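You operate a simulated robot arm through the tools that you are given. There is no shell and no other tool.

You are at the controls of a simulated robot arm. One attempt, no reset.

## Task
Sponge the square slab dry, then roll the clay lump flat on it.
Fine: put the grey sponge and the hand roller back; leave the lumps under the table alone. Set down upright: hand roller. What is to be rubbed or washed off counts as gone when no trace of it is left.

It is judged by the outcome, as a careful person would: the job done as asked, and still so three seconds after it is handed in. It fails if anything else is knocked over, pushed out of place, dropped, spilled or broken.

## Robot
A 6-joint arm with a two-finger gripper, fixed in place. Base frame: the origin is at the foot of the arm, x ahead of it, y to its left, z up; the work surface is at about z = 72. Lengths are in cm, angles in degrees, forces in N, time in s.
Its first joint turns from -166.0 to 166.0 degrees. Payload 2.45 kg.
The TCP is the grasp point between the finger pads, 2 cm short of the fingertips. In the tool frame z runs along the fingers and y along their closing line. Largest opening 14 cm; the body of the gripper starts 16.8 cm behind the TCP.
Orientation is that of the tool frame in the base frame, as a unit quaternion [w, x, y, z]. With the fingers straight down and closing along the base's y, the tool's x points along the base's -x, its y along +y and its z along -z.

## Interface
- The arm moves only by the tool drive_tool. Its argument "commands" is a list of rows, each an object (a shift or turn left out is 0, a gripper value left out holds the last) with "hand": the closure in counts, from 0 (fully open) to 255 (shut); "linear": the shift along the base's x, y, z in cm, a list of three; "turn": the turn, a rotation vector about the base's x, y, z in degrees, a list of three. In form: [{"hand": hand, "linear": [dx, dy, dz], "turn": [wx, wy, wz]}, ...]. A call has 1 to 20 rows; each row is the pose to reach, as a shift and turn from the pose commanded when the call began. A row lasts 0.2 s, in which the tool goes at most 5 cm and 8.6 degrees; a call with a longer step from one row to the next is refused whole, and so is a gripper value outside its range. Where a pose cannot be reached the arm comes as near as it can. A force on the tool above 90 N (or 10 N above the force at the start of the call, whichever is more), or a blocked arm, ends the call early, and 0.2 s more pass. Each finger travels about 4.5 cm/s and halts on what it meets, pressing with about 22 N; the grip force reading is that of the motor and also rises with nothing between the fingers. The clock runs only during rows and for 0.2 s after the last one: add rows that repeat a pose to give the fingers time. It gives the time, the measured TCP pose, the force on the tool (base axes), the opening and the grip force at its end, in the units of the frame above (readings bear some noise), with the torque about the TCP (base axes, N m) and any sound that the robot's microphone picked up, and new pictures: "show" is both (left out), scene, wrist or none.
- Cameras (640 x 400 px; columns grow to the right, rows downward): "scene" is fixed at [21.76, 50.25, 151.05]; the picture's right is [-0.39, -0.92, 0.00], its down [-0.56, 0.24, -0.79] and it looks along [0.73, -0.31, -0.61] (base axes); focal length 325 px, centre (320, 200). "wrist" rides on the gripper at [7.8, 1.1, -20.9] in the tool frame; the picture's right is [-0.14, 0.99, 0.00], its down [-0.92, -0.13, -0.37] and it looks along [-0.36, -0.05, 0.93] (tool axes); focal length 280 px, centre (320, 200). There is no depth. A picture from a camera that has moved, and an enlarged one, comes with that camera's place and axes in the base frame and with its lens.
- enlarge(camera, box): a new picture of the part [left, top, right, bottom] of that camera's present view, enlarged. The clock stands still meanwhile.
- close_job(): hands the job in; it is judged then, once.

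Places have to be worked out from the pictures, the camera data and where the tool is seen. Open the gripper and draw the arm clear of the work before you hand the job in, unless the task says otherwise.

The tools are called after "Call:" as name(argument=value, ...) on one line, values as JSON. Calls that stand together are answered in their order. drive_tool: Moves the arm, as the interface text tells. Its arguments: {"type":"object","properties":{"commands":{"type":"array"},"show":{"type":"string","enum":["both","scene","wrist","none"]}},"required":["commands"]} The other tools are called the same way: enlarge (camera, box) takes an enlarged picture of a part of a camera's view; close_job () hands the job in.

At the start:

```text
time_s: 0.0
ee_pos: [72.71, -26.68, 115.09]
tool_rot: [0.0, -0.001, 1.0, 0.0]
force: [-0.6, 0.0, -0.9]
wrist_torque: [-0.04, -0.01, 0.02]
grip_width: 14.0
grasp_force: 0.1
```

scene: 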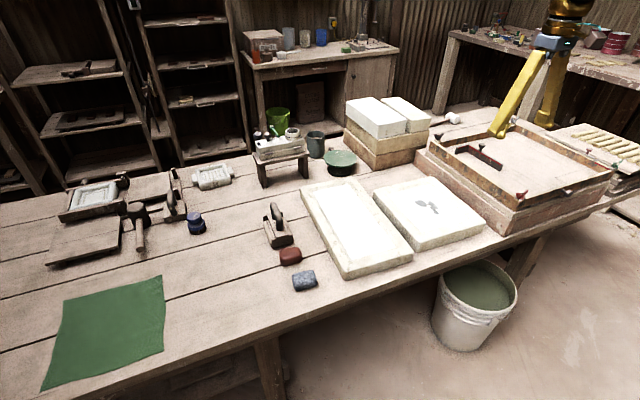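
wrist: 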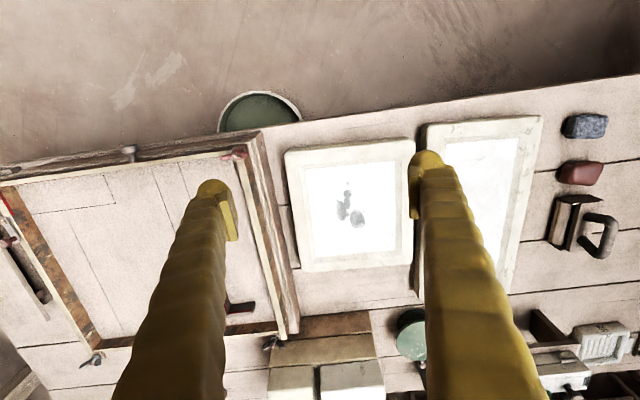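

I start by looking closely at the slabs, the sponge candidates and the roller candidates before moving.

Call:
enlarge(camera="scene", box=[240, 170, 500, 320])

Call:
enlarge(camera="scene", box=[40, 150, 260, 280])

Call:
enlarge(camera="scene", box=[240, 80, 460, 210])

Call:
enlarge(camera="wrist", box=[400, 90, 640, 270])

Call:
enlarge(camera="wrist", box=[280, 120, 440, 280])

```text
2.46 times, centred on (370, 245) of scene
camera zoom: at [21.76, 50.25, 151.05], right [-0.39, -0.92, 0.0], down [-0.56, 0.24, -0.79], along [0.73, -0.31, -0.61], focal length 800 px, centre (197, 89)
```

zoom: 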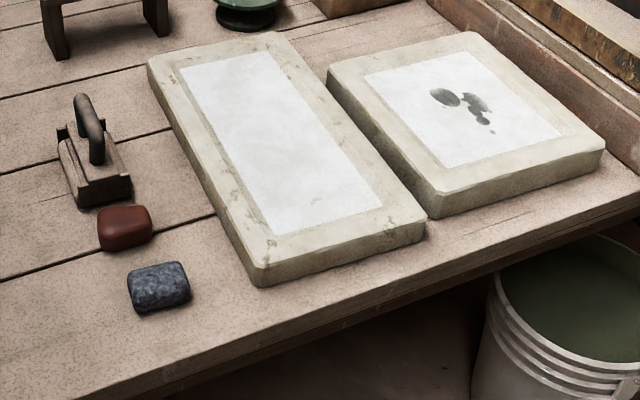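

```text
2.91 times, centred on (150, 215) of scene
camera zoom: at [21.76, 50.25, 151.05], right [-0.39, -0.92, 0.0], down [-0.56, 0.24, -0.79], along [0.73, -0.31, -0.61], focal length 945 px, centre (814, 156)
```

zoom: 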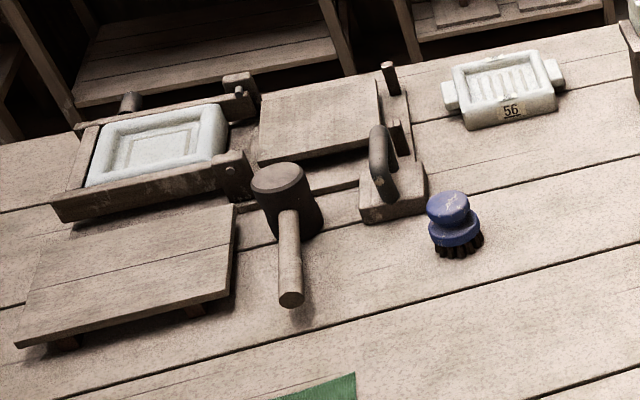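

```text
2.91 times, centred on (350, 145) of scene
camera zoom: at [21.76, 50.25, 151.05], right [-0.39, -0.92, 0.0], down [-0.56, 0.24, -0.79], along [0.73, -0.31, -0.61], focal length 945 px, centre (233, 360)
```

zoom: 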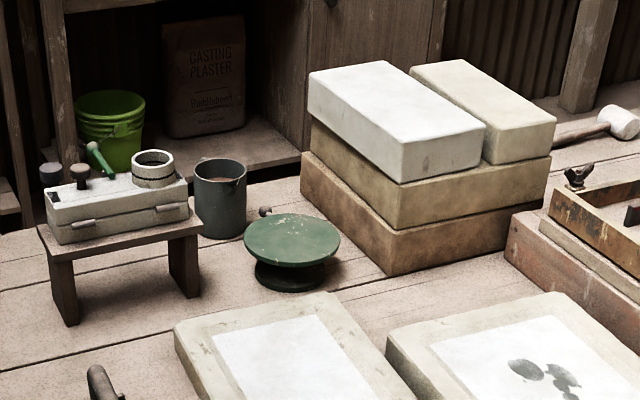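

```text
2.22 times, centred on (520, 180) of wrist
camera zoom: at [64.85, -25.57, 135.97], right [0.14, 0.99, 0.0], down [0.92, -0.13, 0.37], along [0.36, -0.05, -0.93], focal length 623 px, centre (-124, 244)
```

zoom: 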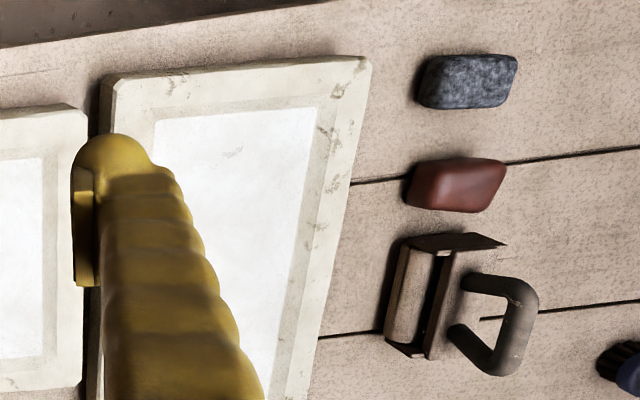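

```text
2.50 times, centred on (360, 200) of wrist
camera zoom: at [64.85, -25.57, 135.97], right [0.14, 0.99, 0.0], down [0.92, -0.13, 0.37], along [0.36, -0.05, -0.93], focal length 701 px, centre (220, 200)
```

zoom: 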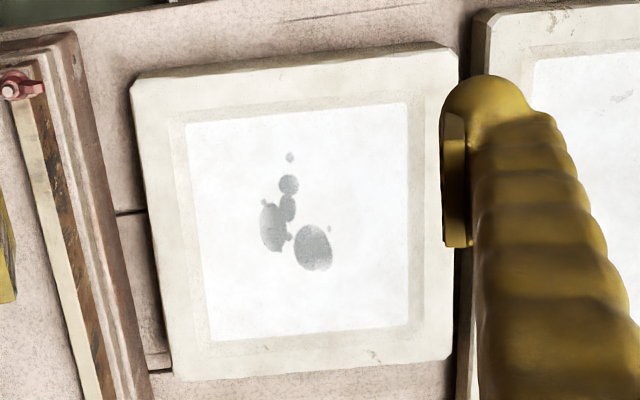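

The square slab (right) has dark wet spots; near the oblong slab there's a grey-blue sponge, a terracotta lump, and a roller with an arch handle. I look at the remaining areas to be sure there's no other candidate.

Call:
enlarge(camera="scene", box=[250, 195, 330, 300])

Call:
enlarge(camera="scene", box=[150, 300, 400, 400])

Call:
enlarge(camera="scene", box=[420, 100, 640, 240])

Call:
enlarge(camera="scene", box=[400, 240, 640, 400])

Call:
enlarge(camera="wrist", box=[520, 90, 640, 280])

```text
3.81 times, centred on (290, 248) of scene
camera zoom: at [21.76, 50.25, 151.05], right [-0.39, -0.92, 0.0], down [-0.56, 0.24, -0.79], along [0.73, -0.31, -0.61], focal length 1238 px, centre (434, 19)
```

zoom: 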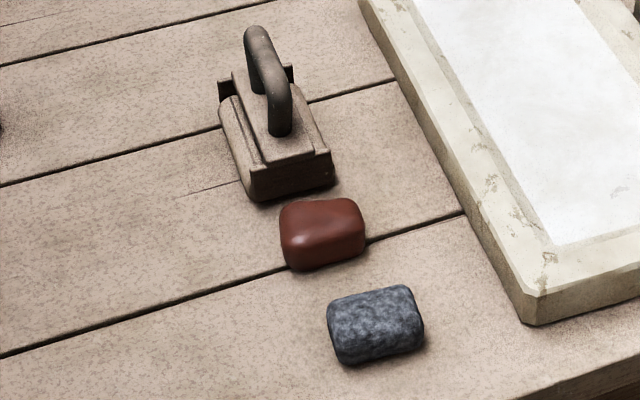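

```text
2.56 times, centred on (275, 350) of scene
camera zoom: at [21.76, 50.25, 151.05], right [-0.39, -0.92, 0.0], down [-0.56, 0.24, -0.79], along [0.73, -0.31, -0.61], focal length 832 px, centre (435, -184)
```

zoom: 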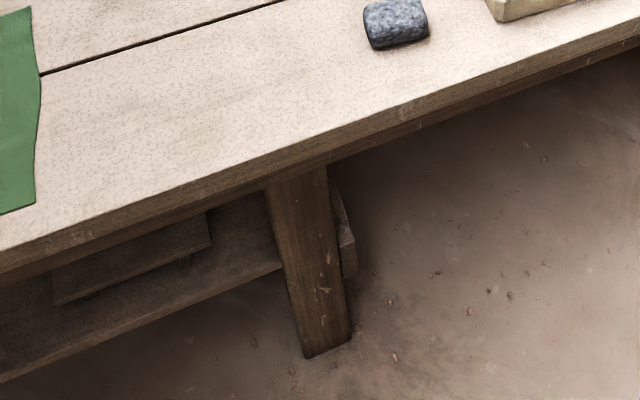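

```text
2.86 times, centred on (530, 170) of scene
camera zoom: at [21.76, 50.25, 151.05], right [-0.39, -0.92, 0.0], down [-0.56, 0.24, -0.79], along [0.73, -0.31, -0.61], focal length 928 px, centre (-280, 286)
```

zoom: 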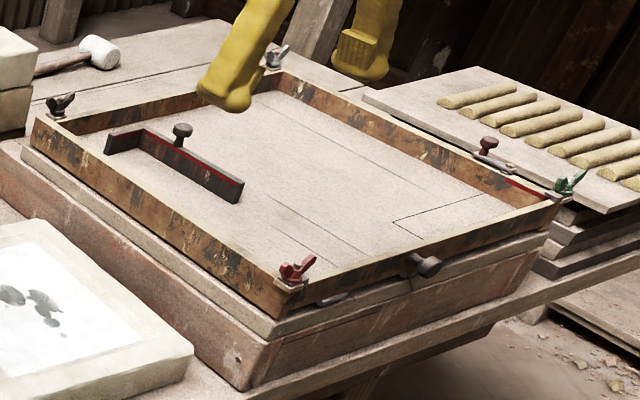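

```text
2.50 times, centred on (520, 320) of scene
camera zoom: at [21.76, 50.25, 151.05], right [-0.39, -0.92, 0.0], down [-0.56, 0.24, -0.79], along [0.73, -0.31, -0.61], focal length 812 px, centre (-180, -100)
```

zoom: 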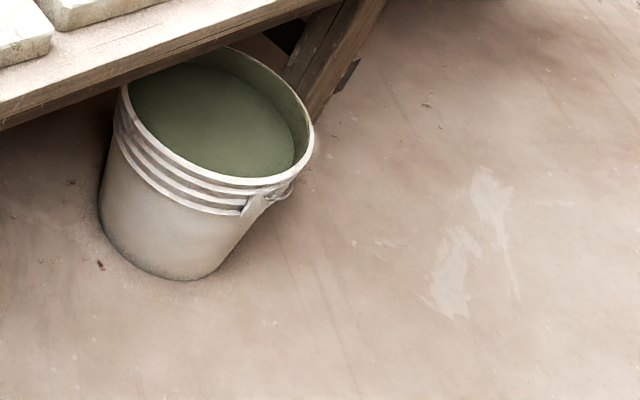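

```text
2.11 times, centred on (580, 185) of wrist
camera zoom: at [64.85, -25.57, 135.97], right [0.14, 0.99, 0.0], down [0.92, -0.13, 0.37], along [0.36, -0.05, -0.93], focal length 590 px, centre (-227, 232)
```

zoom: 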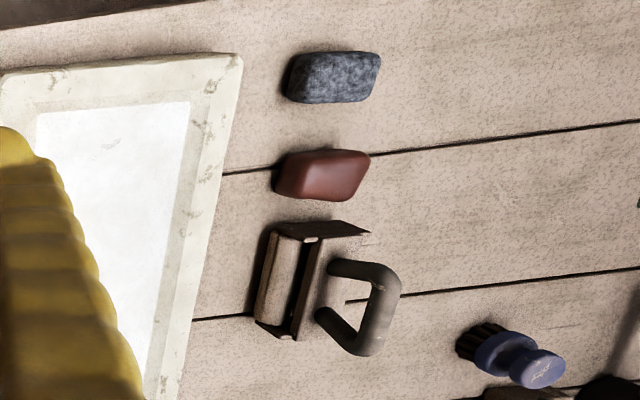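

I estimate the sponge at about (80.5, 30.5), the terracotta clay lump at about (91, 31.4), the roller's handle top at about (103, 31.4, 83), and the square slab's centre at about (91, -21). I move the wrist camera above the sponge/lump/roller group for a better look.

Call:
drive_tool(commands=[{"hand": 0, "linear": [0.4, 4.5, -1]}, {"linear": [0.8, 9, -2]}, {"linear": [1.2, 13.5, -3]}, {"linear": [1.6, 18, -4]}, {"linear": [2, 22.5, -5]}, {"linear": [2.4, 27, -6]}, {"linear": [2.8, 31.5, -7]}, {"linear": [3.2, 36, -8]}, {"linear": [3.4, 40.5, -9]}, {"linear": [3.6, 45, -10]}, {"linear": [3.8, 49.5, -11]}, {"linear": [4, 54, -12]}, {"linear": [4.3, 57.7, -13]}, {"linear": [4.3, 57.7, -13]}], show="both")

```text
time_s: 3.0
ee_pos: [76.86, 30.97, 102.19]
tool_rot: [-0.001, 0.0, 1.0, 0.0]
force: [0.0, -0.9, 1.1]
wrist_torque: [0.01, -0.04, -0.01]
grip_width: 13.98
grasp_force: 0.1
camera wrist: at [69.02, 32.15, 123.0], right [0.14, 0.99, 0.0], down [0.92, -0.13, 0.37], along [0.37, -0.05, -0.93], focal length 280 px, centre (320, 200)
```

scene: 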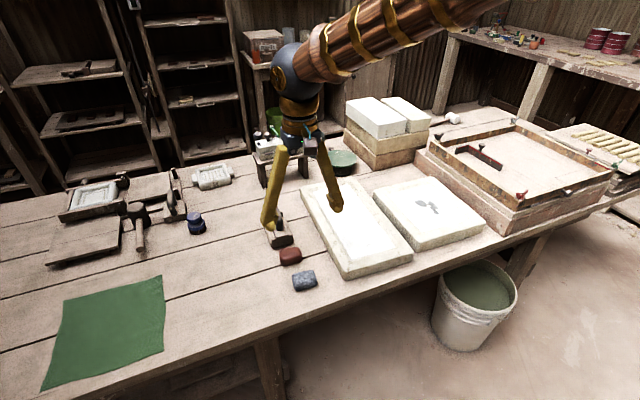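
wrist: 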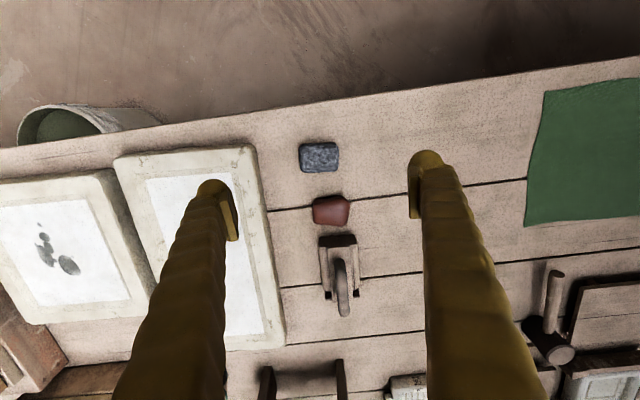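

Call:
enlarge(camera="wrist", box=[270, 130, 400, 330])

Call:
enlarge(camera="wrist", box=[280, 130, 370, 190])

```text
2.00 times, centred on (335, 230) of wrist
camera zoom: at [69.02, 32.15, 123.0], right [0.14, 0.99, 0.0], down [0.92, -0.13, 0.37], along [0.37, -0.05, -0.93], focal length 561 px, centre (290, 140)
```

zoom: 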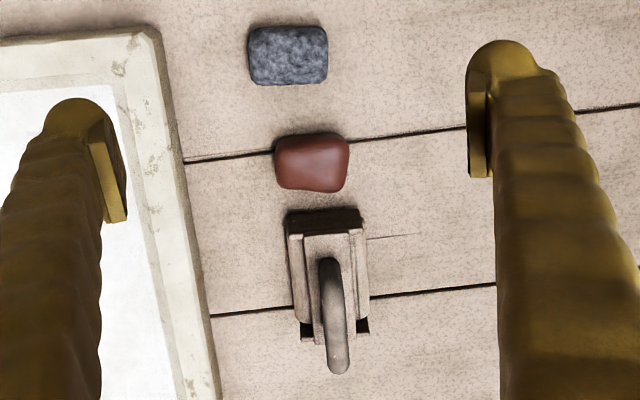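

```text
6.67 times, centred on (325, 160) of wrist
camera zoom: at [69.02, 32.15, 123.0], right [0.14, 0.99, 0.0], down [0.92, -0.13, 0.37], along [0.37, -0.05, -0.93], focal length 1869 px, centre (287, 467)
```

zoom: 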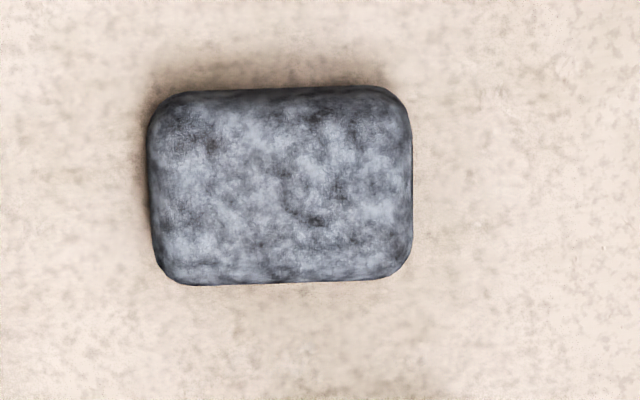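

The sponge (about 7 cm along y, 5 cm along x) is centred near (80.3, 30.4). I narrow the opening a bit and descend to just above it to check the alignment.

Call:
drive_tool(commands=[{"hand": 60, "linear": [1, -0.2, -4.5]}, {"hand": 60, "linear": [2, -0.4, -9]}, {"hand": 60, "linear": [3.3, -0.6, -13.5]}, {"hand": 60, "linear": [3.3, -0.6, -18]}, {"hand": 60, "linear": [3.3, -0.6, -21]}, {"hand": 60, "linear": [3.3, -0.6, -21]}], show="both")

```text
time_s: 4.4
ee_pos: [80.42, 30.4, 81.04]
tool_rot: [0.0, 0.0, 1.0, 0.001]
force: [-0.4, -0.7, 0.0]
wrist_torque: [-0.04, 0.01, 0.01]
grip_width: 10.7
grasp_force: 0.1
camera wrist: at [72.47, 31.48, 101.91], right [0.14, 0.99, 0.0], down [0.92, -0.13, 0.37], along [0.37, -0.05, -0.93], focal length 280 px, centre (320, 200)
```

scene: 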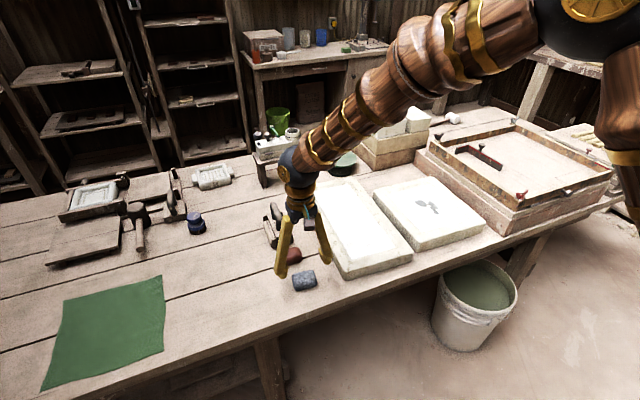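
wrist: 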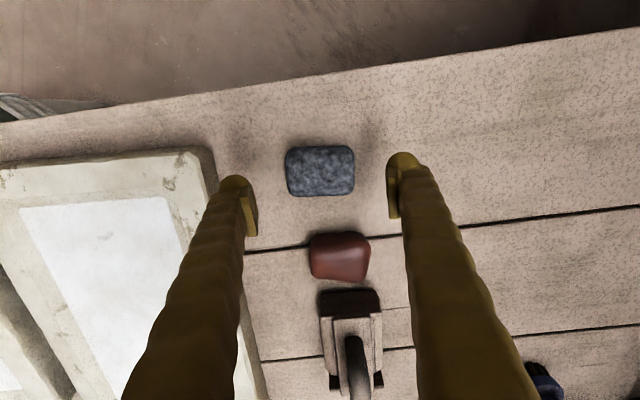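

The gripper is aligned over the sponge; I descend to TCP z≈75 (tips about 1 cm above the table) and close on it.

Call:
drive_tool(commands=[{"hand": 60, "linear": [-0.1, 0, -3]}, {"hand": 60, "linear": [-0.1, 0, -5]}, {"hand": 60, "linear": [-0.1, 0, -6]}, {"hand": 60, "linear": [-0.1, 0, -6]}, {"hand": 255, "linear": [-0.1, 0, -6]}, {"hand": 255, "linear": [-0.1, 0, -6]}, {"hand": 255, "linear": [-0.1, 0, -6]}, {"hand": 255, "linear": [-0.1, 0, -6]}, {"hand": 255, "linear": [-0.1, 0, -6]}, {"hand": 255, "linear": [-0.1, 0, -6]}], show="both")

```text
time_s: 6.6
ee_pos: [80.34, 30.34, 74.96]
tool_rot: [0.0, -0.001, 1.0, 0.0]
force: [-0.9, -0.2, 0.8]
wrist_torque: [0.04, 0.01, -0.06]
grip_width: 7.13
grasp_force: 22.1
camera wrist: at [72.39, 31.49, 95.95], right [0.14, 0.99, 0.0], down [0.92, -0.13, 0.37], along [0.36, -0.05, -0.93], focal length 280 px, centre (320, 200)
```

scene: 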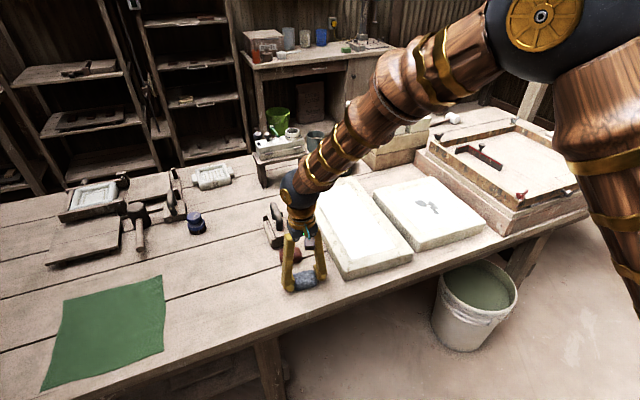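
wrist: 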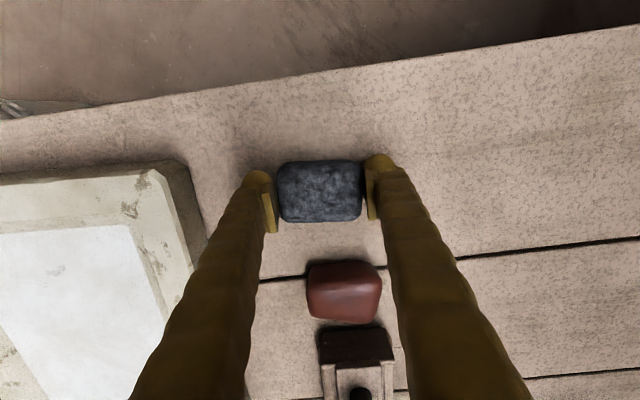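

The sponge is gripped (7.1 cm, 22 N). I lift it and look at how it hangs relative to the fingertips.

Call:
drive_tool(commands=[{"hand": 255, "linear": [0, 0, 2]}, {"hand": 255, "linear": [0, 0, 5]}, {"hand": 255, "linear": [0, 0, 9]}, {"hand": 255, "linear": [0, 0, 13]}, {"hand": 255, "linear": [0, 0, 15]}, {"hand": 255, "linear": [0, 0, 15]}], show="scene")

Call:
enlarge(camera="scene", box=[240, 170, 360, 260])

Call:
enlarge(camera="scene", box=[260, 220, 340, 300])

```text
time_s: 8.0
ee_pos: [80.31, 30.44, 90.05]
tool_rot: [0.0, 0.0, 1.0, 0.001]
force: [0.2, 0.4, -0.3]
wrist_torque: [-0.01, -0.01, -0.05]
grip_width: 7.08
grasp_force: 22.4
```

scene: 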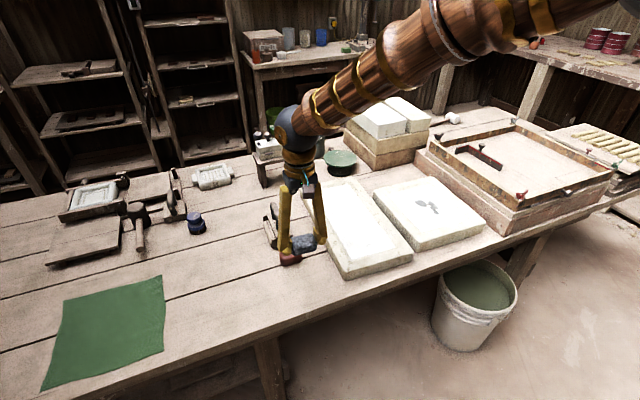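

```text
4.44 times, centred on (300, 215) of scene
camera zoom: at [21.76, 50.25, 151.05], right [-0.39, -0.92, 0.0], down [-0.56, 0.24, -0.79], along [0.73, -0.31, -0.61], focal length 1444 px, centre (409, 133)
```

zoom: 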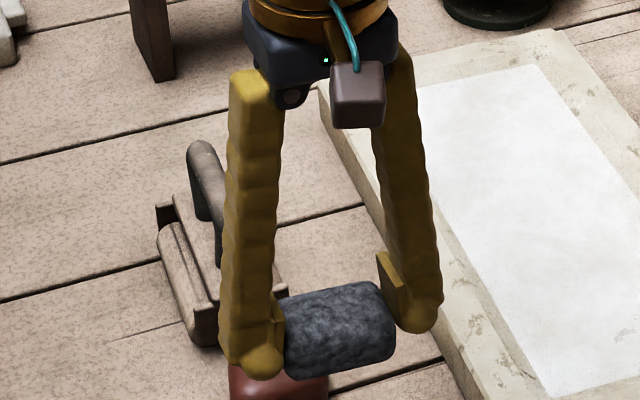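

```text
5.00 times, centred on (300, 260) of scene
camera zoom: at [21.76, 50.25, 151.05], right [-0.39, -0.92, 0.0], down [-0.56, 0.24, -0.79], along [0.73, -0.31, -0.61], focal length 1625 px, centre (420, -100)
```

zoom: 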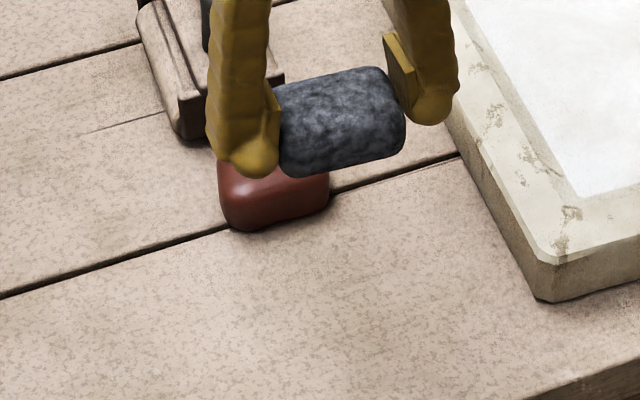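

The sponge hangs level with about 1 cm below the fingertips. I carry it over to the square slab, staying high, stopping short of the spots to look at them with the wrist camera.

Call:
drive_tool(commands=[{"hand": 255, "linear": [0, -4.5, 0.5]}, {"hand": 255, "linear": [0, -9, 1]}, {"hand": 255, "linear": [0, -13.5, 1.5]}, {"hand": 255, "linear": [0, -18, 2]}, {"hand": 255, "linear": [-0.5, -22.5, 2]}, {"hand": 255, "linear": [-1, -27, 2]}, {"hand": 255, "linear": [-1.5, -31.5, 2]}, {"hand": 255, "linear": [-2, -36, 2]}, {"hand": 255, "linear": [-2, -40.5, 2]}, {"hand": 255, "linear": [-2, -45, 2]}, {"hand": 255, "linear": [-2, -49, 2]}, {"hand": 255, "linear": [-2, -52.4, 2]}, {"hand": 255, "linear": [-2, -52.4, 2]}], show="both")

Call:
enlarge(camera="wrist", box=[200, 100, 440, 340])

```text
time_s: 10.8
ee_pos: [78.19, -21.98, 92.05]
tool_rot: [0.0, 0.0, 1.0, -0.001]
force: [-0.9, 0.0, -0.7]
wrist_torque: [0.02, 0.01, 0.02]
grip_width: 7.01
grasp_force: 22.1
camera wrist: at [70.38, -20.97, 112.92], right [0.14, 0.99, 0.0], down [0.92, -0.13, 0.37], along [0.36, -0.05, -0.93], focal length 280 px, centre (320, 200)
```

scene: 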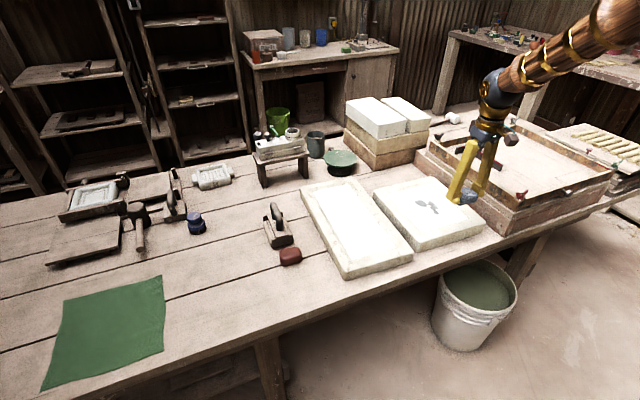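
wrist: 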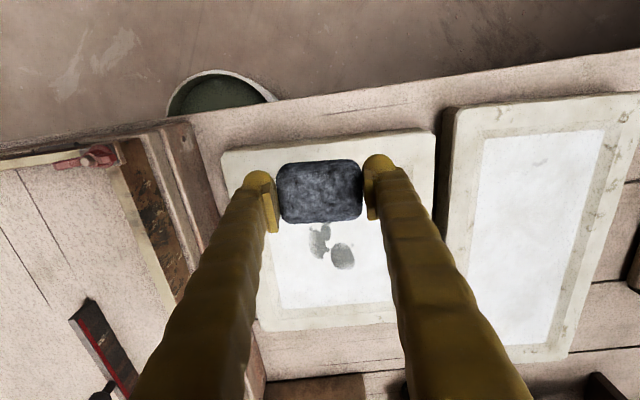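

```text
1.67 times, centred on (320, 220) of wrist
camera zoom: at [70.38, -20.97, 112.92], right [0.14, 0.99, 0.0], down [0.92, -0.13, 0.37], along [0.36, -0.05, -0.93], focal length 467 px, centre (320, 167)
```

zoom: 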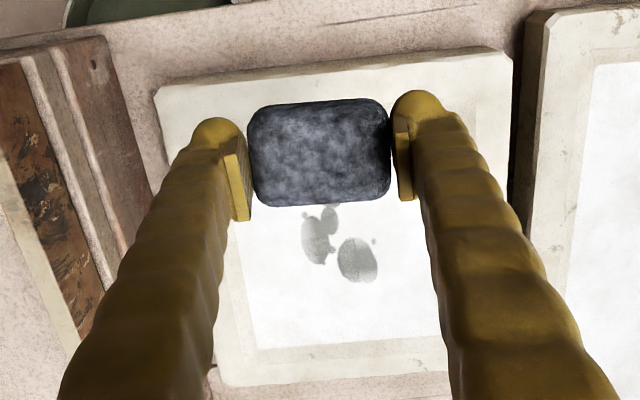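

Triangulating the big blot gives the slab's top at z≈77, with the wet area spanning roughly x 84–96, y -26 to -19. I move over its near end and descend gently until contact (expected TCP z≈80).

Call:
drive_tool(commands=[{"hand": 255, "linear": [3, -0.2, -3]}, {"hand": 255, "linear": [5, -0.3, -7]}, {"hand": 255, "linear": [5, -0.3, -10.5]}, {"hand": 255, "linear": [5, -0.3, -11.2]}, {"hand": 255, "linear": [5, -0.3, -11.6]}, {"hand": 255, "linear": [5, -0.3, -11.6]}], show="scene")

Call:
enlarge(camera="scene", box=[380, 140, 520, 260])

```text
time_s: 12.2
ee_pos: [83.33, -22.31, 80.48]
tool_rot: [0.001, 0.0, 1.0, 0.0]
force: [0.6, 4.2, 21.1]
wrist_torque: [0.29, 0.48, -0.12]
grip_width: 7.0
grasp_force: 22.2
```

scene: 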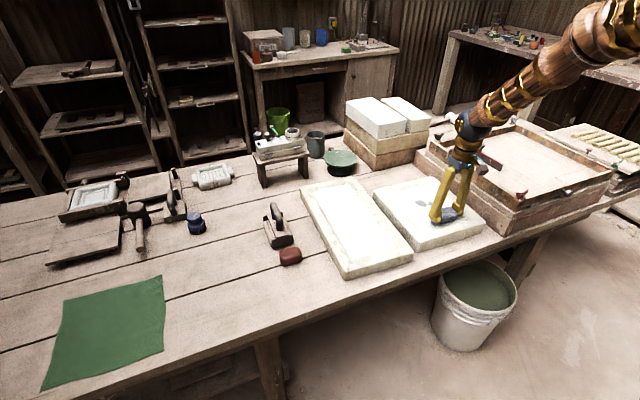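

```text
3.33 times, centred on (450, 200) of scene
camera zoom: at [21.76, 50.25, 151.05], right [-0.39, -0.92, 0.0], down [-0.56, 0.24, -0.79], along [0.73, -0.31, -0.61], focal length 1083 px, centre (-113, 200)
```

zoom: 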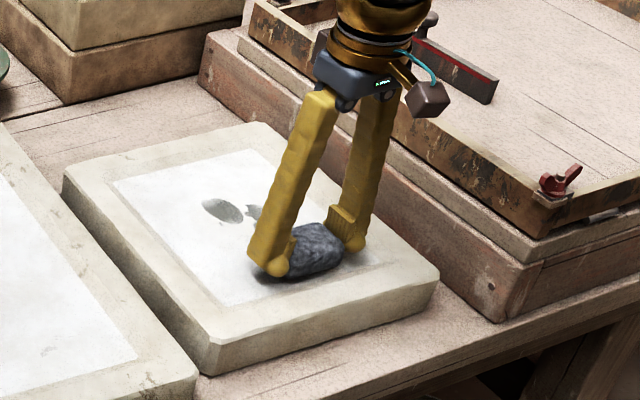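

Contact occurs already at about z=80.5 (21 N). I ease up 2 mm and make the first stroke along +x across the spots and back.

Call:
drive_tool(commands=[{"hand": 255, "linear": [0, 0, 0.2]}, {"hand": 255, "linear": [1.5, 0, 0.2]}, {"hand": 255, "linear": [3, 0, 0.2]}, {"hand": 255, "linear": [4.5, 0, 0.2]}, {"hand": 255, "linear": [6, 0, 0.2]}, {"hand": 255, "linear": [7.5, 0, 0.2]}, {"hand": 255, "linear": [9, 0, 0.2]}, {"hand": 255, "linear": [10.5, 0, 0.2]}, {"hand": 255, "linear": [12, 0, 0.2]}, {"hand": 255, "linear": [10.5, 0, 0.2]}, {"hand": 255, "linear": [9, 0, 0.2]}, {"hand": 255, "linear": [7.5, 0, 0.2]}, {"hand": 255, "linear": [6, 0, 0.2]}, {"hand": 255, "linear": [4.5, 0, 0.2]}, {"hand": 255, "linear": [3, 0, 0.2]}, {"hand": 255, "linear": [1.5, 0, 0.2]}, {"hand": 255, "linear": [0, 0, 0.2]}], show="both")

Call:
enlarge(camera="scene", box=[380, 140, 520, 260])

Call:
enlarge(camera="wrist", box=[200, 100, 440, 340])

```text
time_s: 15.8
ee_pos: [83.2, -22.25, 80.74]
tool_rot: [0.0, 0.0, 1.0, 0.001]
force: [0.5, -0.6, -0.4]
wrist_torque: [0.02, 0.01, -0.02]
grip_width: 6.91
grasp_force: 21.5
camera wrist: at [75.33, -21.13, 101.6], right [0.14, 0.99, 0.0], down [0.92, -0.13, 0.37], along [0.37, -0.05, -0.93], focal length 280 px, centre (320, 200)
```

scene: 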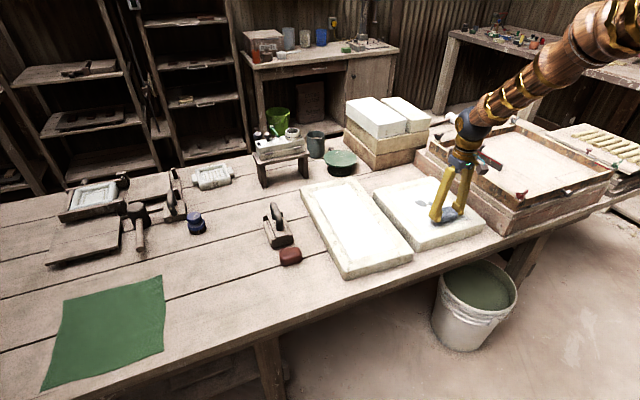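
wrist: 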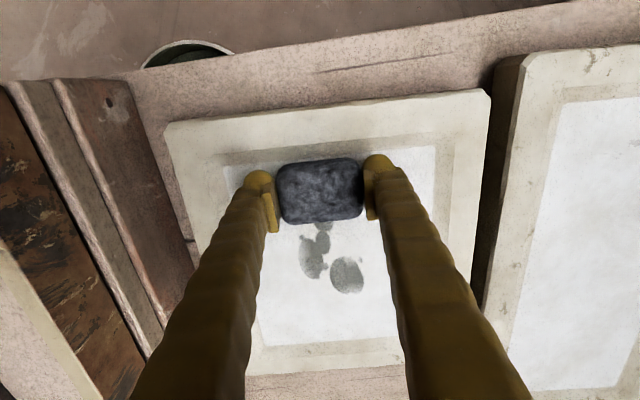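

```text
3.33 times, centred on (450, 200) of scene
camera zoom: at [21.76, 50.25, 151.05], right [-0.39, -0.92, 0.0], down [-0.56, 0.24, -0.79], along [0.73, -0.31, -0.61], focal length 1083 px, centre (-113, 200)
```

zoom: 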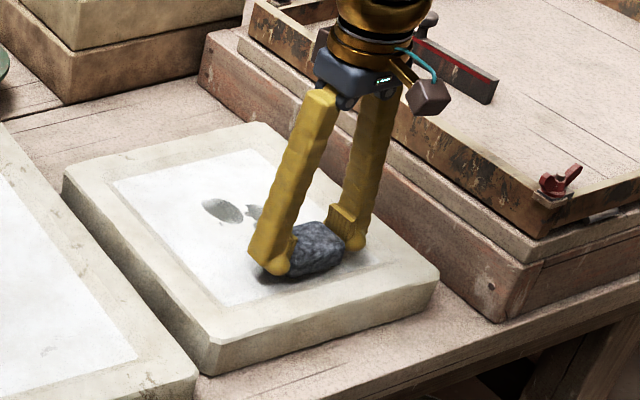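

```text
1.67 times, centred on (320, 220) of wrist
camera zoom: at [75.33, -21.13, 101.6], right [0.14, 0.99, 0.0], down [0.92, -0.13, 0.37], along [0.37, -0.05, -0.93], focal length 467 px, centre (320, 167)
```

zoom: 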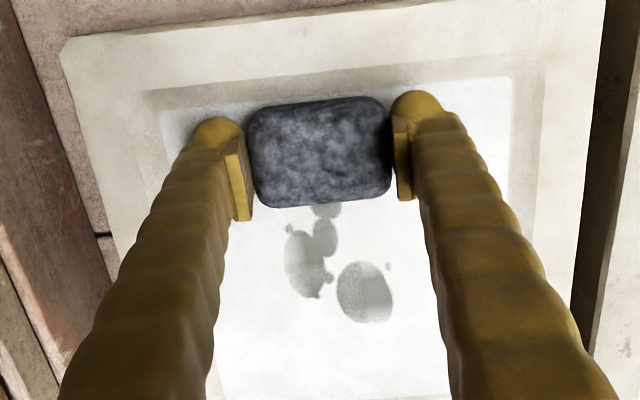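

No contact at +2 mm (force ≈0, spots unchanged), so contact is just below. I lower by 1.5 mm and stroke to the middle to read the force.

Call:
drive_tool(commands=[{"hand": 255, "linear": [0, 0, -0.1]}, {"hand": 255, "linear": [0, 0, -0.17]}, {"hand": 255, "linear": [1.5, 0, -0.17]}, {"hand": 255, "linear": [3, 0, -0.17]}], show="wrist")

```text
time_s: 16.8
ee_pos: [86.24, -22.37, 80.35]
tool_rot: [-0.001, 0.0, 1.0, 0.0]
force: [-1.2, 0.2, 0.2]
wrist_torque: [0.03, -0.03, -0.03]
grip_width: 6.87
grasp_force: 22.0
camera wrist: at [78.36, -21.17, 101.35], right [0.14, 0.99, 0.0], down [0.92, -0.13, 0.37], along [0.36, -0.05, -0.93], focal length 280 px, centre (320, 200)
```

wrist: 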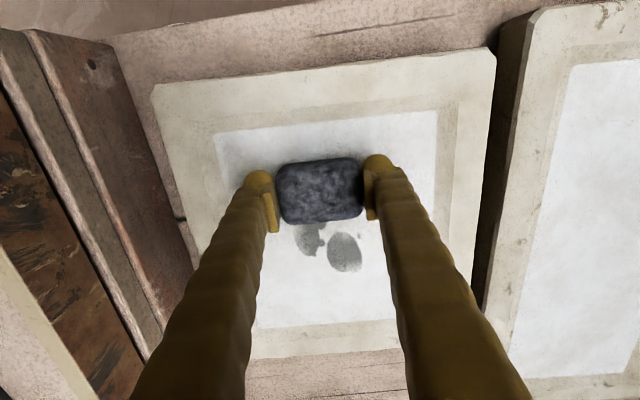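

Still no contact here at 80.4, suggesting the white field is slightly lower than the rim. I step down slowly in place to find contact.

Call:
drive_tool(commands=[{"hand": 255, "linear": [0, 0, -0.1]}, {"hand": 255, "linear": [0, 0, -0.2]}, {"hand": 255, "linear": [0, 0, -0.2]}], show="none")

Call:
drive_tool(commands=[{"hand": 255, "linear": [0, 0, -0.1]}, {"hand": 255, "linear": [0, 0, -0.15]}, {"hand": 255, "linear": [0, 0, -0.15]}], show="none")

```text
time_s: 17.6
ee_pos: [86.25, -22.3, 80.27]
tool_rot: [0.0, 0.001, 1.0, 0.001]
force: [0.3, -0.3, -0.2]
wrist_torque: [-0.04, 0.01, 0.01]
grip_width: 6.88
grasp_force: 21.5
```

```text
time_s: 18.4
ee_pos: [86.08, -22.2, 80.22]
tool_rot: [0.0, 0.0, 1.0, -0.001]
force: [0.0, -0.9, 0.2]
wrist_torque: [0.07, 0.01, -0.02]
grip_width: 6.89
grasp_force: 21.9
```

Still nothing; I continue down in small steps.

Call:
drive_tool(commands=[{"hand": 255, "linear": [0, 0, -0.1]}, {"hand": 255, "linear": [0, 0, -0.2]}, {"hand": 255, "linear": [0, 0, -0.2]}], show="none")

Call:
drive_tool(commands=[{"hand": 255, "linear": [0, 0, -0.1]}, {"hand": 255, "linear": [0, 0, -0.15]}, {"hand": 255, "linear": [0, 0, -0.15]}], show="both")

Call:
enlarge(camera="scene", box=[380, 140, 520, 260])

```text
time_s: 19.2
ee_pos: [86.24, -22.38, 79.93]
tool_rot: [0.0, 0.0, 1.0, -0.001]
force: [-0.2, 0.0, -1.2]
wrist_torque: [0.01, -0.01, 0.0]
grip_width: 6.88
grasp_force: 21.0
```

```text
time_s: 20.0
ee_pos: [86.15, -22.34, 79.87]
tool_rot: [-0.001, 0.0, 1.0, 0.0]
force: [0.6, -0.8, 1.5]
wrist_torque: [0.02, -0.01, -0.01]
grip_width: 6.88
grasp_force: 22.1
camera wrist: at [78.37, -21.19, 100.72], right [0.14, 0.99, 0.0], down [0.92, -0.13, 0.37], along [0.37, -0.05, -0.93], focal length 280 px, centre (320, 200)
```

scene: 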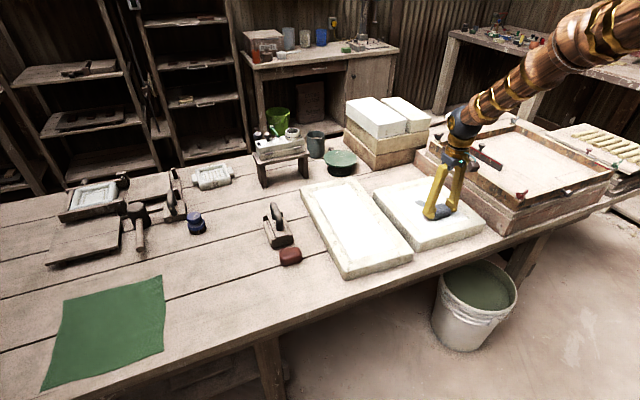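
wrist: 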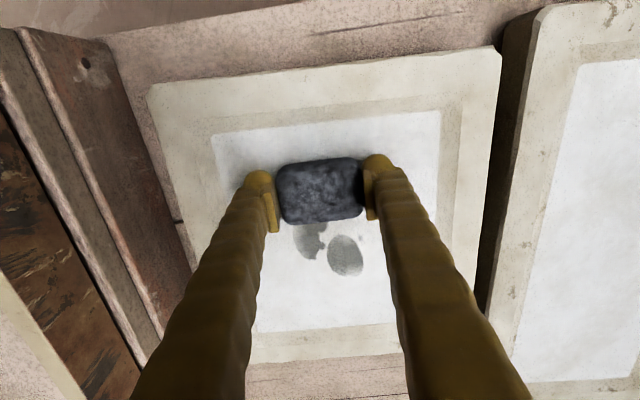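

```text
3.33 times, centred on (450, 200) of scene
camera zoom: at [21.76, 50.25, 151.05], right [-0.39, -0.92, 0.0], down [-0.56, 0.24, -0.79], along [0.73, -0.31, -0.61], focal length 1083 px, centre (-113, 200)
```

zoom: 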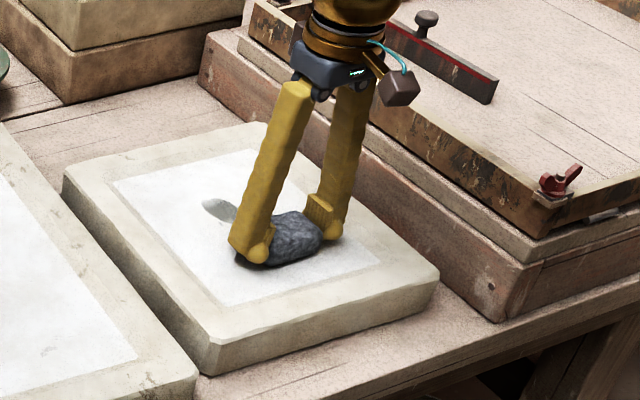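

Expected contact is right about here (sponge bottom ≈ 76.9). I continue in small steps.

Call:
drive_tool(commands=[{"hand": 255, "linear": [0, 0, -0.1]}, {"hand": 255, "linear": [0, 0, -0.15]}, {"hand": 255, "linear": [0, 0, -0.15]}], show="none")

Call:
drive_tool(commands=[{"hand": 255, "linear": [0, 0, -0.1]}, {"hand": 255, "linear": [0, 0, -0.15]}, {"hand": 255, "linear": [0, 0, -0.15]}], show="none")

```text
time_s: 20.8
ee_pos: [86.35, -22.28, 79.78]
tool_rot: [0.001, 0.0, 1.0, -0.001]
force: [-2.0, -1.2, 21.2]
wrist_torque: [0.02, -0.43, -0.05]
grip_width: 6.88
grasp_force: 21.8
```

```text
time_s: 21.6
ee_pos: [86.22, -22.32, 79.73]
tool_rot: [0.0, 0.0, 1.0, 0.0]
force: [1.0, -3.9, 29.2]
wrist_torque: [-0.14, -0.02, 0.05]
grip_width: 6.91
grasp_force: 22.1
```

Contact found: about 21–29 N at z≈79.7 in the white field (rim is higher). I ease very slightly and stroke along x across all the spots and back.

Call:
drive_tool(commands=[{"hand": 255, "linear": [-0.8, 0, 0.05]}, {"hand": 255, "linear": [0.5, 0, 0.05]}, {"hand": 255, "linear": [1.7, 0, 0.05]}, {"hand": 255, "linear": [2.9, 0, 0.05]}, {"hand": 255, "linear": [4.1, 0, 0.05]}, {"hand": 255, "linear": [5.3, 0, 0.05]}, {"hand": 255, "linear": [6.5, 0, 0.05]}, {"hand": 255, "linear": [7.7, 0, 0.05]}, {"hand": 255, "linear": [8.6, 0, 0.05]}], show="both")

Call:
enlarge(camera="wrist", box=[200, 80, 440, 320])

Call:
enlarge(camera="scene", box=[380, 140, 520, 260])

```text
time_s: 23.6
ee_pos: [94.83, -22.22, 79.53]
tool_rot: [0.0, 0.0, 1.0, 0.0]
force: [-0.7, 0.2, 0.4]
wrist_torque: [-0.02, 0.02, -0.01]
grip_width: 6.88
grasp_force: 22.0
camera wrist: at [86.99, -21.12, 100.46], right [0.14, 0.99, 0.0], down [0.92, -0.13, 0.37], along [0.36, -0.05, -0.93], focal length 280 px, centre (320, 200)
```

scene: 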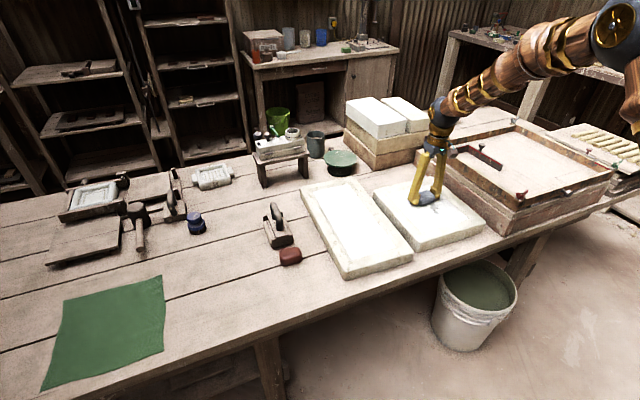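
wrist: 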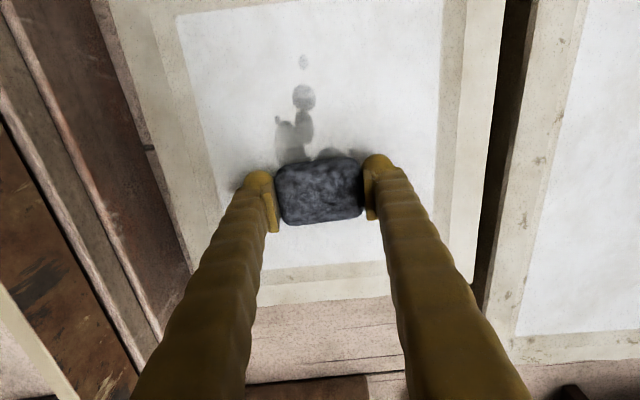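

```text
1.67 times, centred on (320, 200) of wrist
camera zoom: at [86.99, -21.12, 100.46], right [0.14, 0.99, 0.0], down [0.92, -0.13, 0.37], along [0.36, -0.05, -0.93], focal length 467 px, centre (320, 200)
```

zoom: 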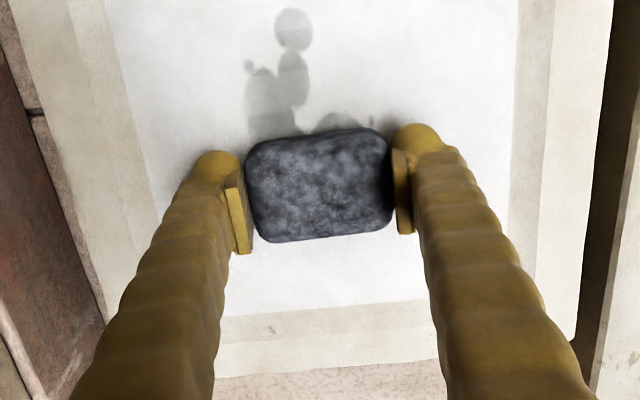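

```text
3.33 times, centred on (450, 200) of scene
camera zoom: at [21.76, 50.25, 151.05], right [-0.39, -0.92, 0.0], down [-0.56, 0.24, -0.79], along [0.73, -0.31, -0.61], focal length 1083 px, centre (-113, 200)
```

zoom: 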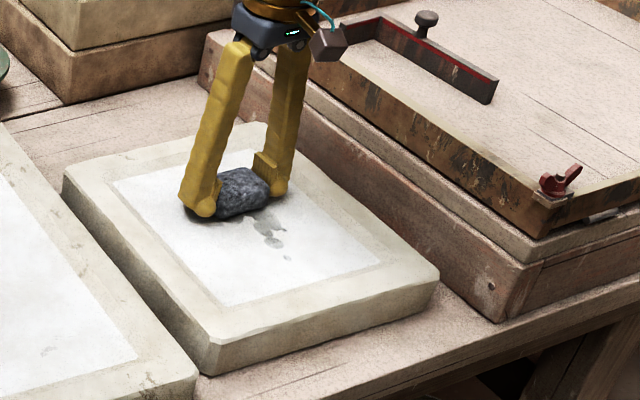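

Some fading but contact was lost during the stroke (force ≈0). I look closely at the sponge's attitude and the fingertip clearance.

Call:
enlarge(camera="scene", box=[400, 165, 464, 215])

Call:
enlarge(camera="wrist", box=[240, 40, 400, 240])

```text
8.00 times, centred on (432, 190) of scene
camera zoom: at [21.76, 50.25, 151.05], right [-0.39, -0.92, 0.0], down [-0.56, 0.24, -0.79], along [0.73, -0.31, -0.61], focal length 2600 px, centre (-576, 280)
```

zoom: 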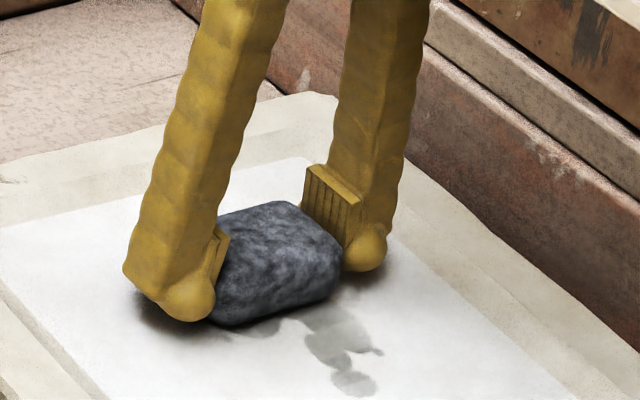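

```text
2.00 times, centred on (320, 140) of wrist
camera zoom: at [86.99, -21.12, 100.46], right [0.14, 0.99, 0.0], down [0.92, -0.13, 0.37], along [0.36, -0.05, -0.93], focal length 561 px, centre (320, 320)
```

zoom: 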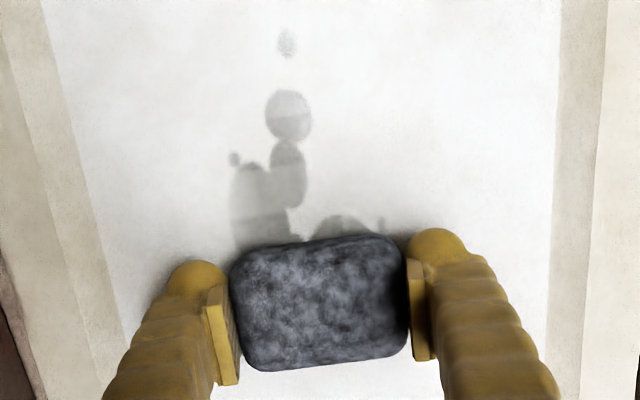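

Wiping works: a band of the stain is faded where the sponge had contact. I lower a little more at this spot, checking force before stroking back.

Call:
drive_tool(commands=[{"hand": 255, "linear": [0, 0, -0.1]}, {"hand": 255, "linear": [0, 0, -0.15]}, {"hand": 255, "linear": [0, 0, -0.15]}], show="none")

Call:
drive_tool(commands=[{"hand": 255, "linear": [-0.6, 0, 0]}, {"hand": 255, "linear": [-1.2, 0, 0]}, {"hand": 255, "linear": [-1.8, 0, 0]}], show="none")

```text
time_s: 24.4
ee_pos: [94.87, -22.31, 79.47]
tool_rot: [0.0, 0.0, 1.0, 0.0]
force: [-0.6, 2.2, 4.8]
wrist_torque: [0.09, 0.0, -0.05]
grip_width: 6.9
grasp_force: 22.5
```

```text
time_s: 25.2
ee_pos: [92.98, -22.32, 79.44]
tool_rot: [0.0, 0.0, 1.0, -0.001]
force: [2.2, 0.7, 4.9]
wrist_torque: [0.04, -0.08, -0.01]
grip_width: 6.88
grasp_force: 22.3
```

Steady contact at about 5 N now. I continue the stroke back to the near end at this height, plus a slight 0.05 cm press.

Call:
drive_tool(commands=[{"hand": 255, "linear": [-0.6, 0, -0.04]}, {"hand": 255, "linear": [-1.2, 0, -0.04]}, {"hand": 255, "linear": [-1.8, 0, -0.04]}, {"hand": 255, "linear": [-2.4, 0, -0.04]}, {"hand": 255, "linear": [-3.0, 0, -0.04]}, {"hand": 255, "linear": [-3.6, 0, -0.04]}, {"hand": 255, "linear": [-4.2, 0, -0.04]}, {"hand": 255, "linear": [-4.8, 0, -0.04]}, {"hand": 255, "linear": [-5.4, 0, -0.04]}, {"hand": 255, "linear": [-6.0, 0, -0.04]}, {"hand": 255, "linear": [-6.6, 0, -0.04]}, {"hand": 255, "linear": [-7.2, 0, -0.04]}, {"hand": 255, "linear": [-7.8, 0, -0.04]}], show="both")

Call:
enlarge(camera="wrist", box=[200, 80, 440, 320])

Call:
enlarge(camera="scene", box=[380, 160, 480, 240])

```text
time_s: 28.0
ee_pos: [85.26, -22.33, 79.34]
tool_rot: [0.0, -0.001, 1.0, 0.0]
force: [10.6, 0.7, 17.8]
wrist_torque: [-0.02, -0.21, -0.02]
grip_width: 6.87
grasp_force: 22.1
camera wrist: at [77.36, -21.17, 100.31], right [0.14, 0.99, 0.0], down [0.92, -0.13, 0.37], along [0.36, -0.05, -0.93], focal length 280 px, centre (320, 200)
```

scene: 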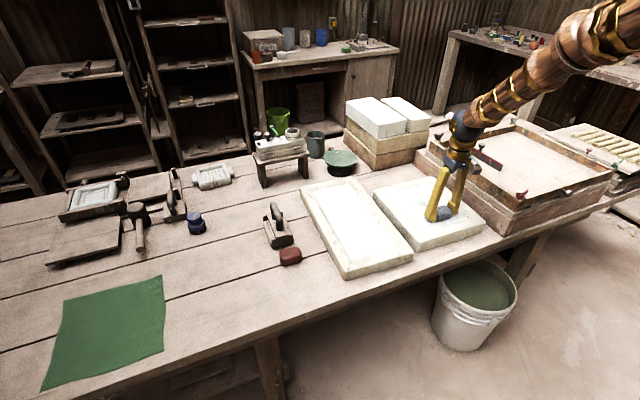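
wrist: 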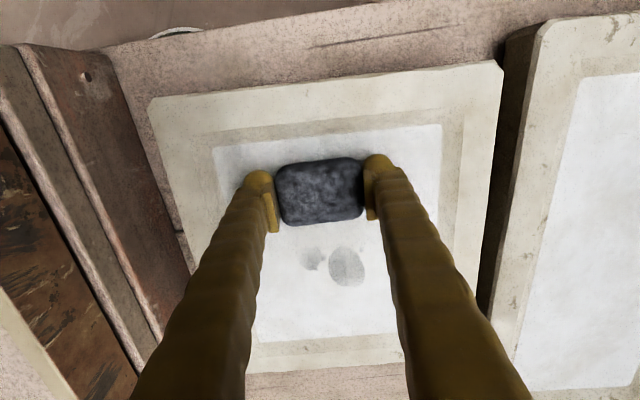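

```text
1.67 times, centred on (320, 200) of wrist
camera zoom: at [77.36, -21.17, 100.31], right [0.14, 0.99, 0.0], down [0.92, -0.13, 0.37], along [0.36, -0.05, -0.93], focal length 467 px, centre (320, 200)
```

zoom: 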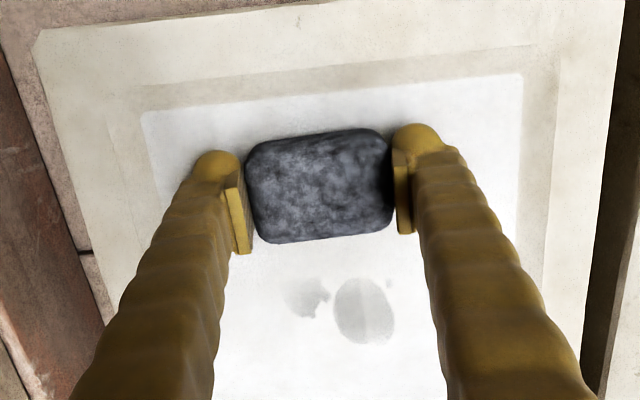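

```text
5.00 times, centred on (430, 200) of scene
camera zoom: at [21.76, 50.25, 151.05], right [-0.39, -0.92, 0.0], down [-0.56, 0.24, -0.79], along [0.73, -0.31, -0.61], focal length 1625 px, centre (-230, 200)
```

zoom: 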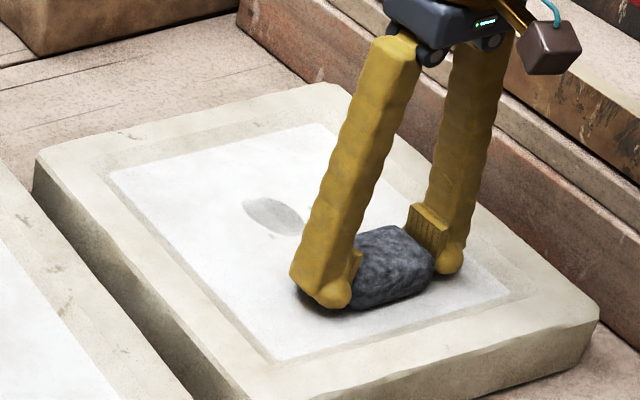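

Most of the stain is gone; the big blot and a trace of the left one remain. I stroke forward again with a slight downward slope, shifted toward the big blot (y≈-21).

Call:
drive_tool(commands=[{"hand": 255, "linear": [0.7, 0.4, 0]}, {"hand": 255, "linear": [1.4, 0.8, -0.01]}, {"hand": 255, "linear": [2.1, 1.2, -0.02]}, {"hand": 255, "linear": [2.8, 1.3, -0.03]}, {"hand": 255, "linear": [3.5, 1.3, -0.04]}, {"hand": 255, "linear": [4.2, 1.3, -0.05]}, {"hand": 255, "linear": [4.9, 1.3, -0.06]}, {"hand": 255, "linear": [5.6, 1.3, -0.07]}, {"hand": 255, "linear": [6.3, 1.3, -0.08]}, {"hand": 255, "linear": [7.0, 1.3, -0.09]}, {"hand": 255, "linear": [7.7, 1.3, -0.1]}, {"hand": 255, "linear": [8.4, 1.3, -0.1]}, {"hand": 255, "linear": [9.1, 1.3, -0.1]}, {"hand": 255, "linear": [9.7, 1.3, -0.1]}], show="wrist")

Call:
enlarge(camera="wrist", box=[200, 40, 440, 280])

```text
time_s: 31.0
ee_pos: [94.99, -21.06, 79.37]
tool_rot: [0.0, 0.0, 1.0, 0.0]
force: [-15.8, -1.1, 22.7]
wrist_torque: [0.0, 0.24, -0.02]
grip_width: 6.92
grasp_force: 22.3
camera wrist: at [87.06, -19.89, 100.21], right [0.14, 0.99, 0.0], down [0.92, -0.13, 0.37], along [0.37, -0.05, -0.93], focal length 280 px, centre (320, 200)
```

wrist: 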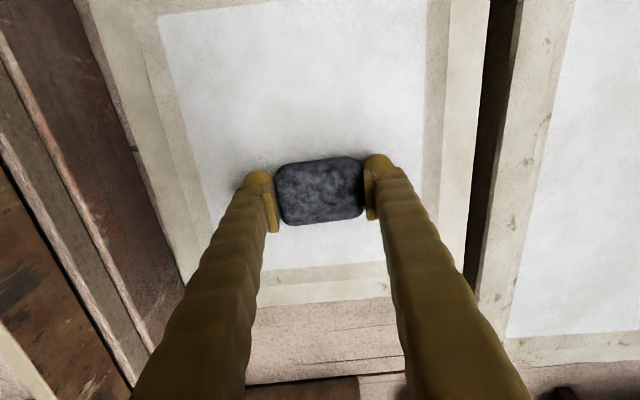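

```text
1.67 times, centred on (320, 160) of wrist
camera zoom: at [87.06, -19.89, 100.21], right [0.14, 0.99, 0.0], down [0.92, -0.13, 0.37], along [0.37, -0.05, -0.93], focal length 467 px, centre (320, 267)
```

zoom: 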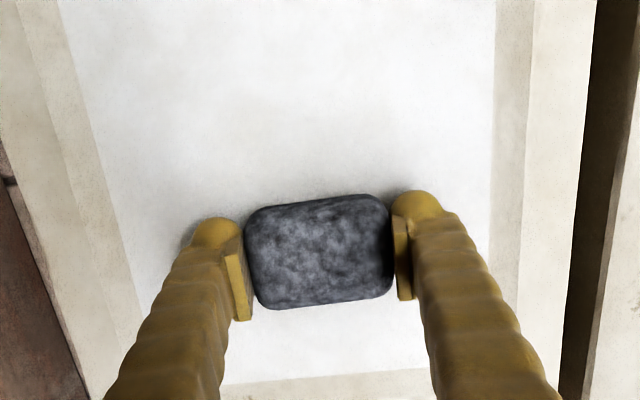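

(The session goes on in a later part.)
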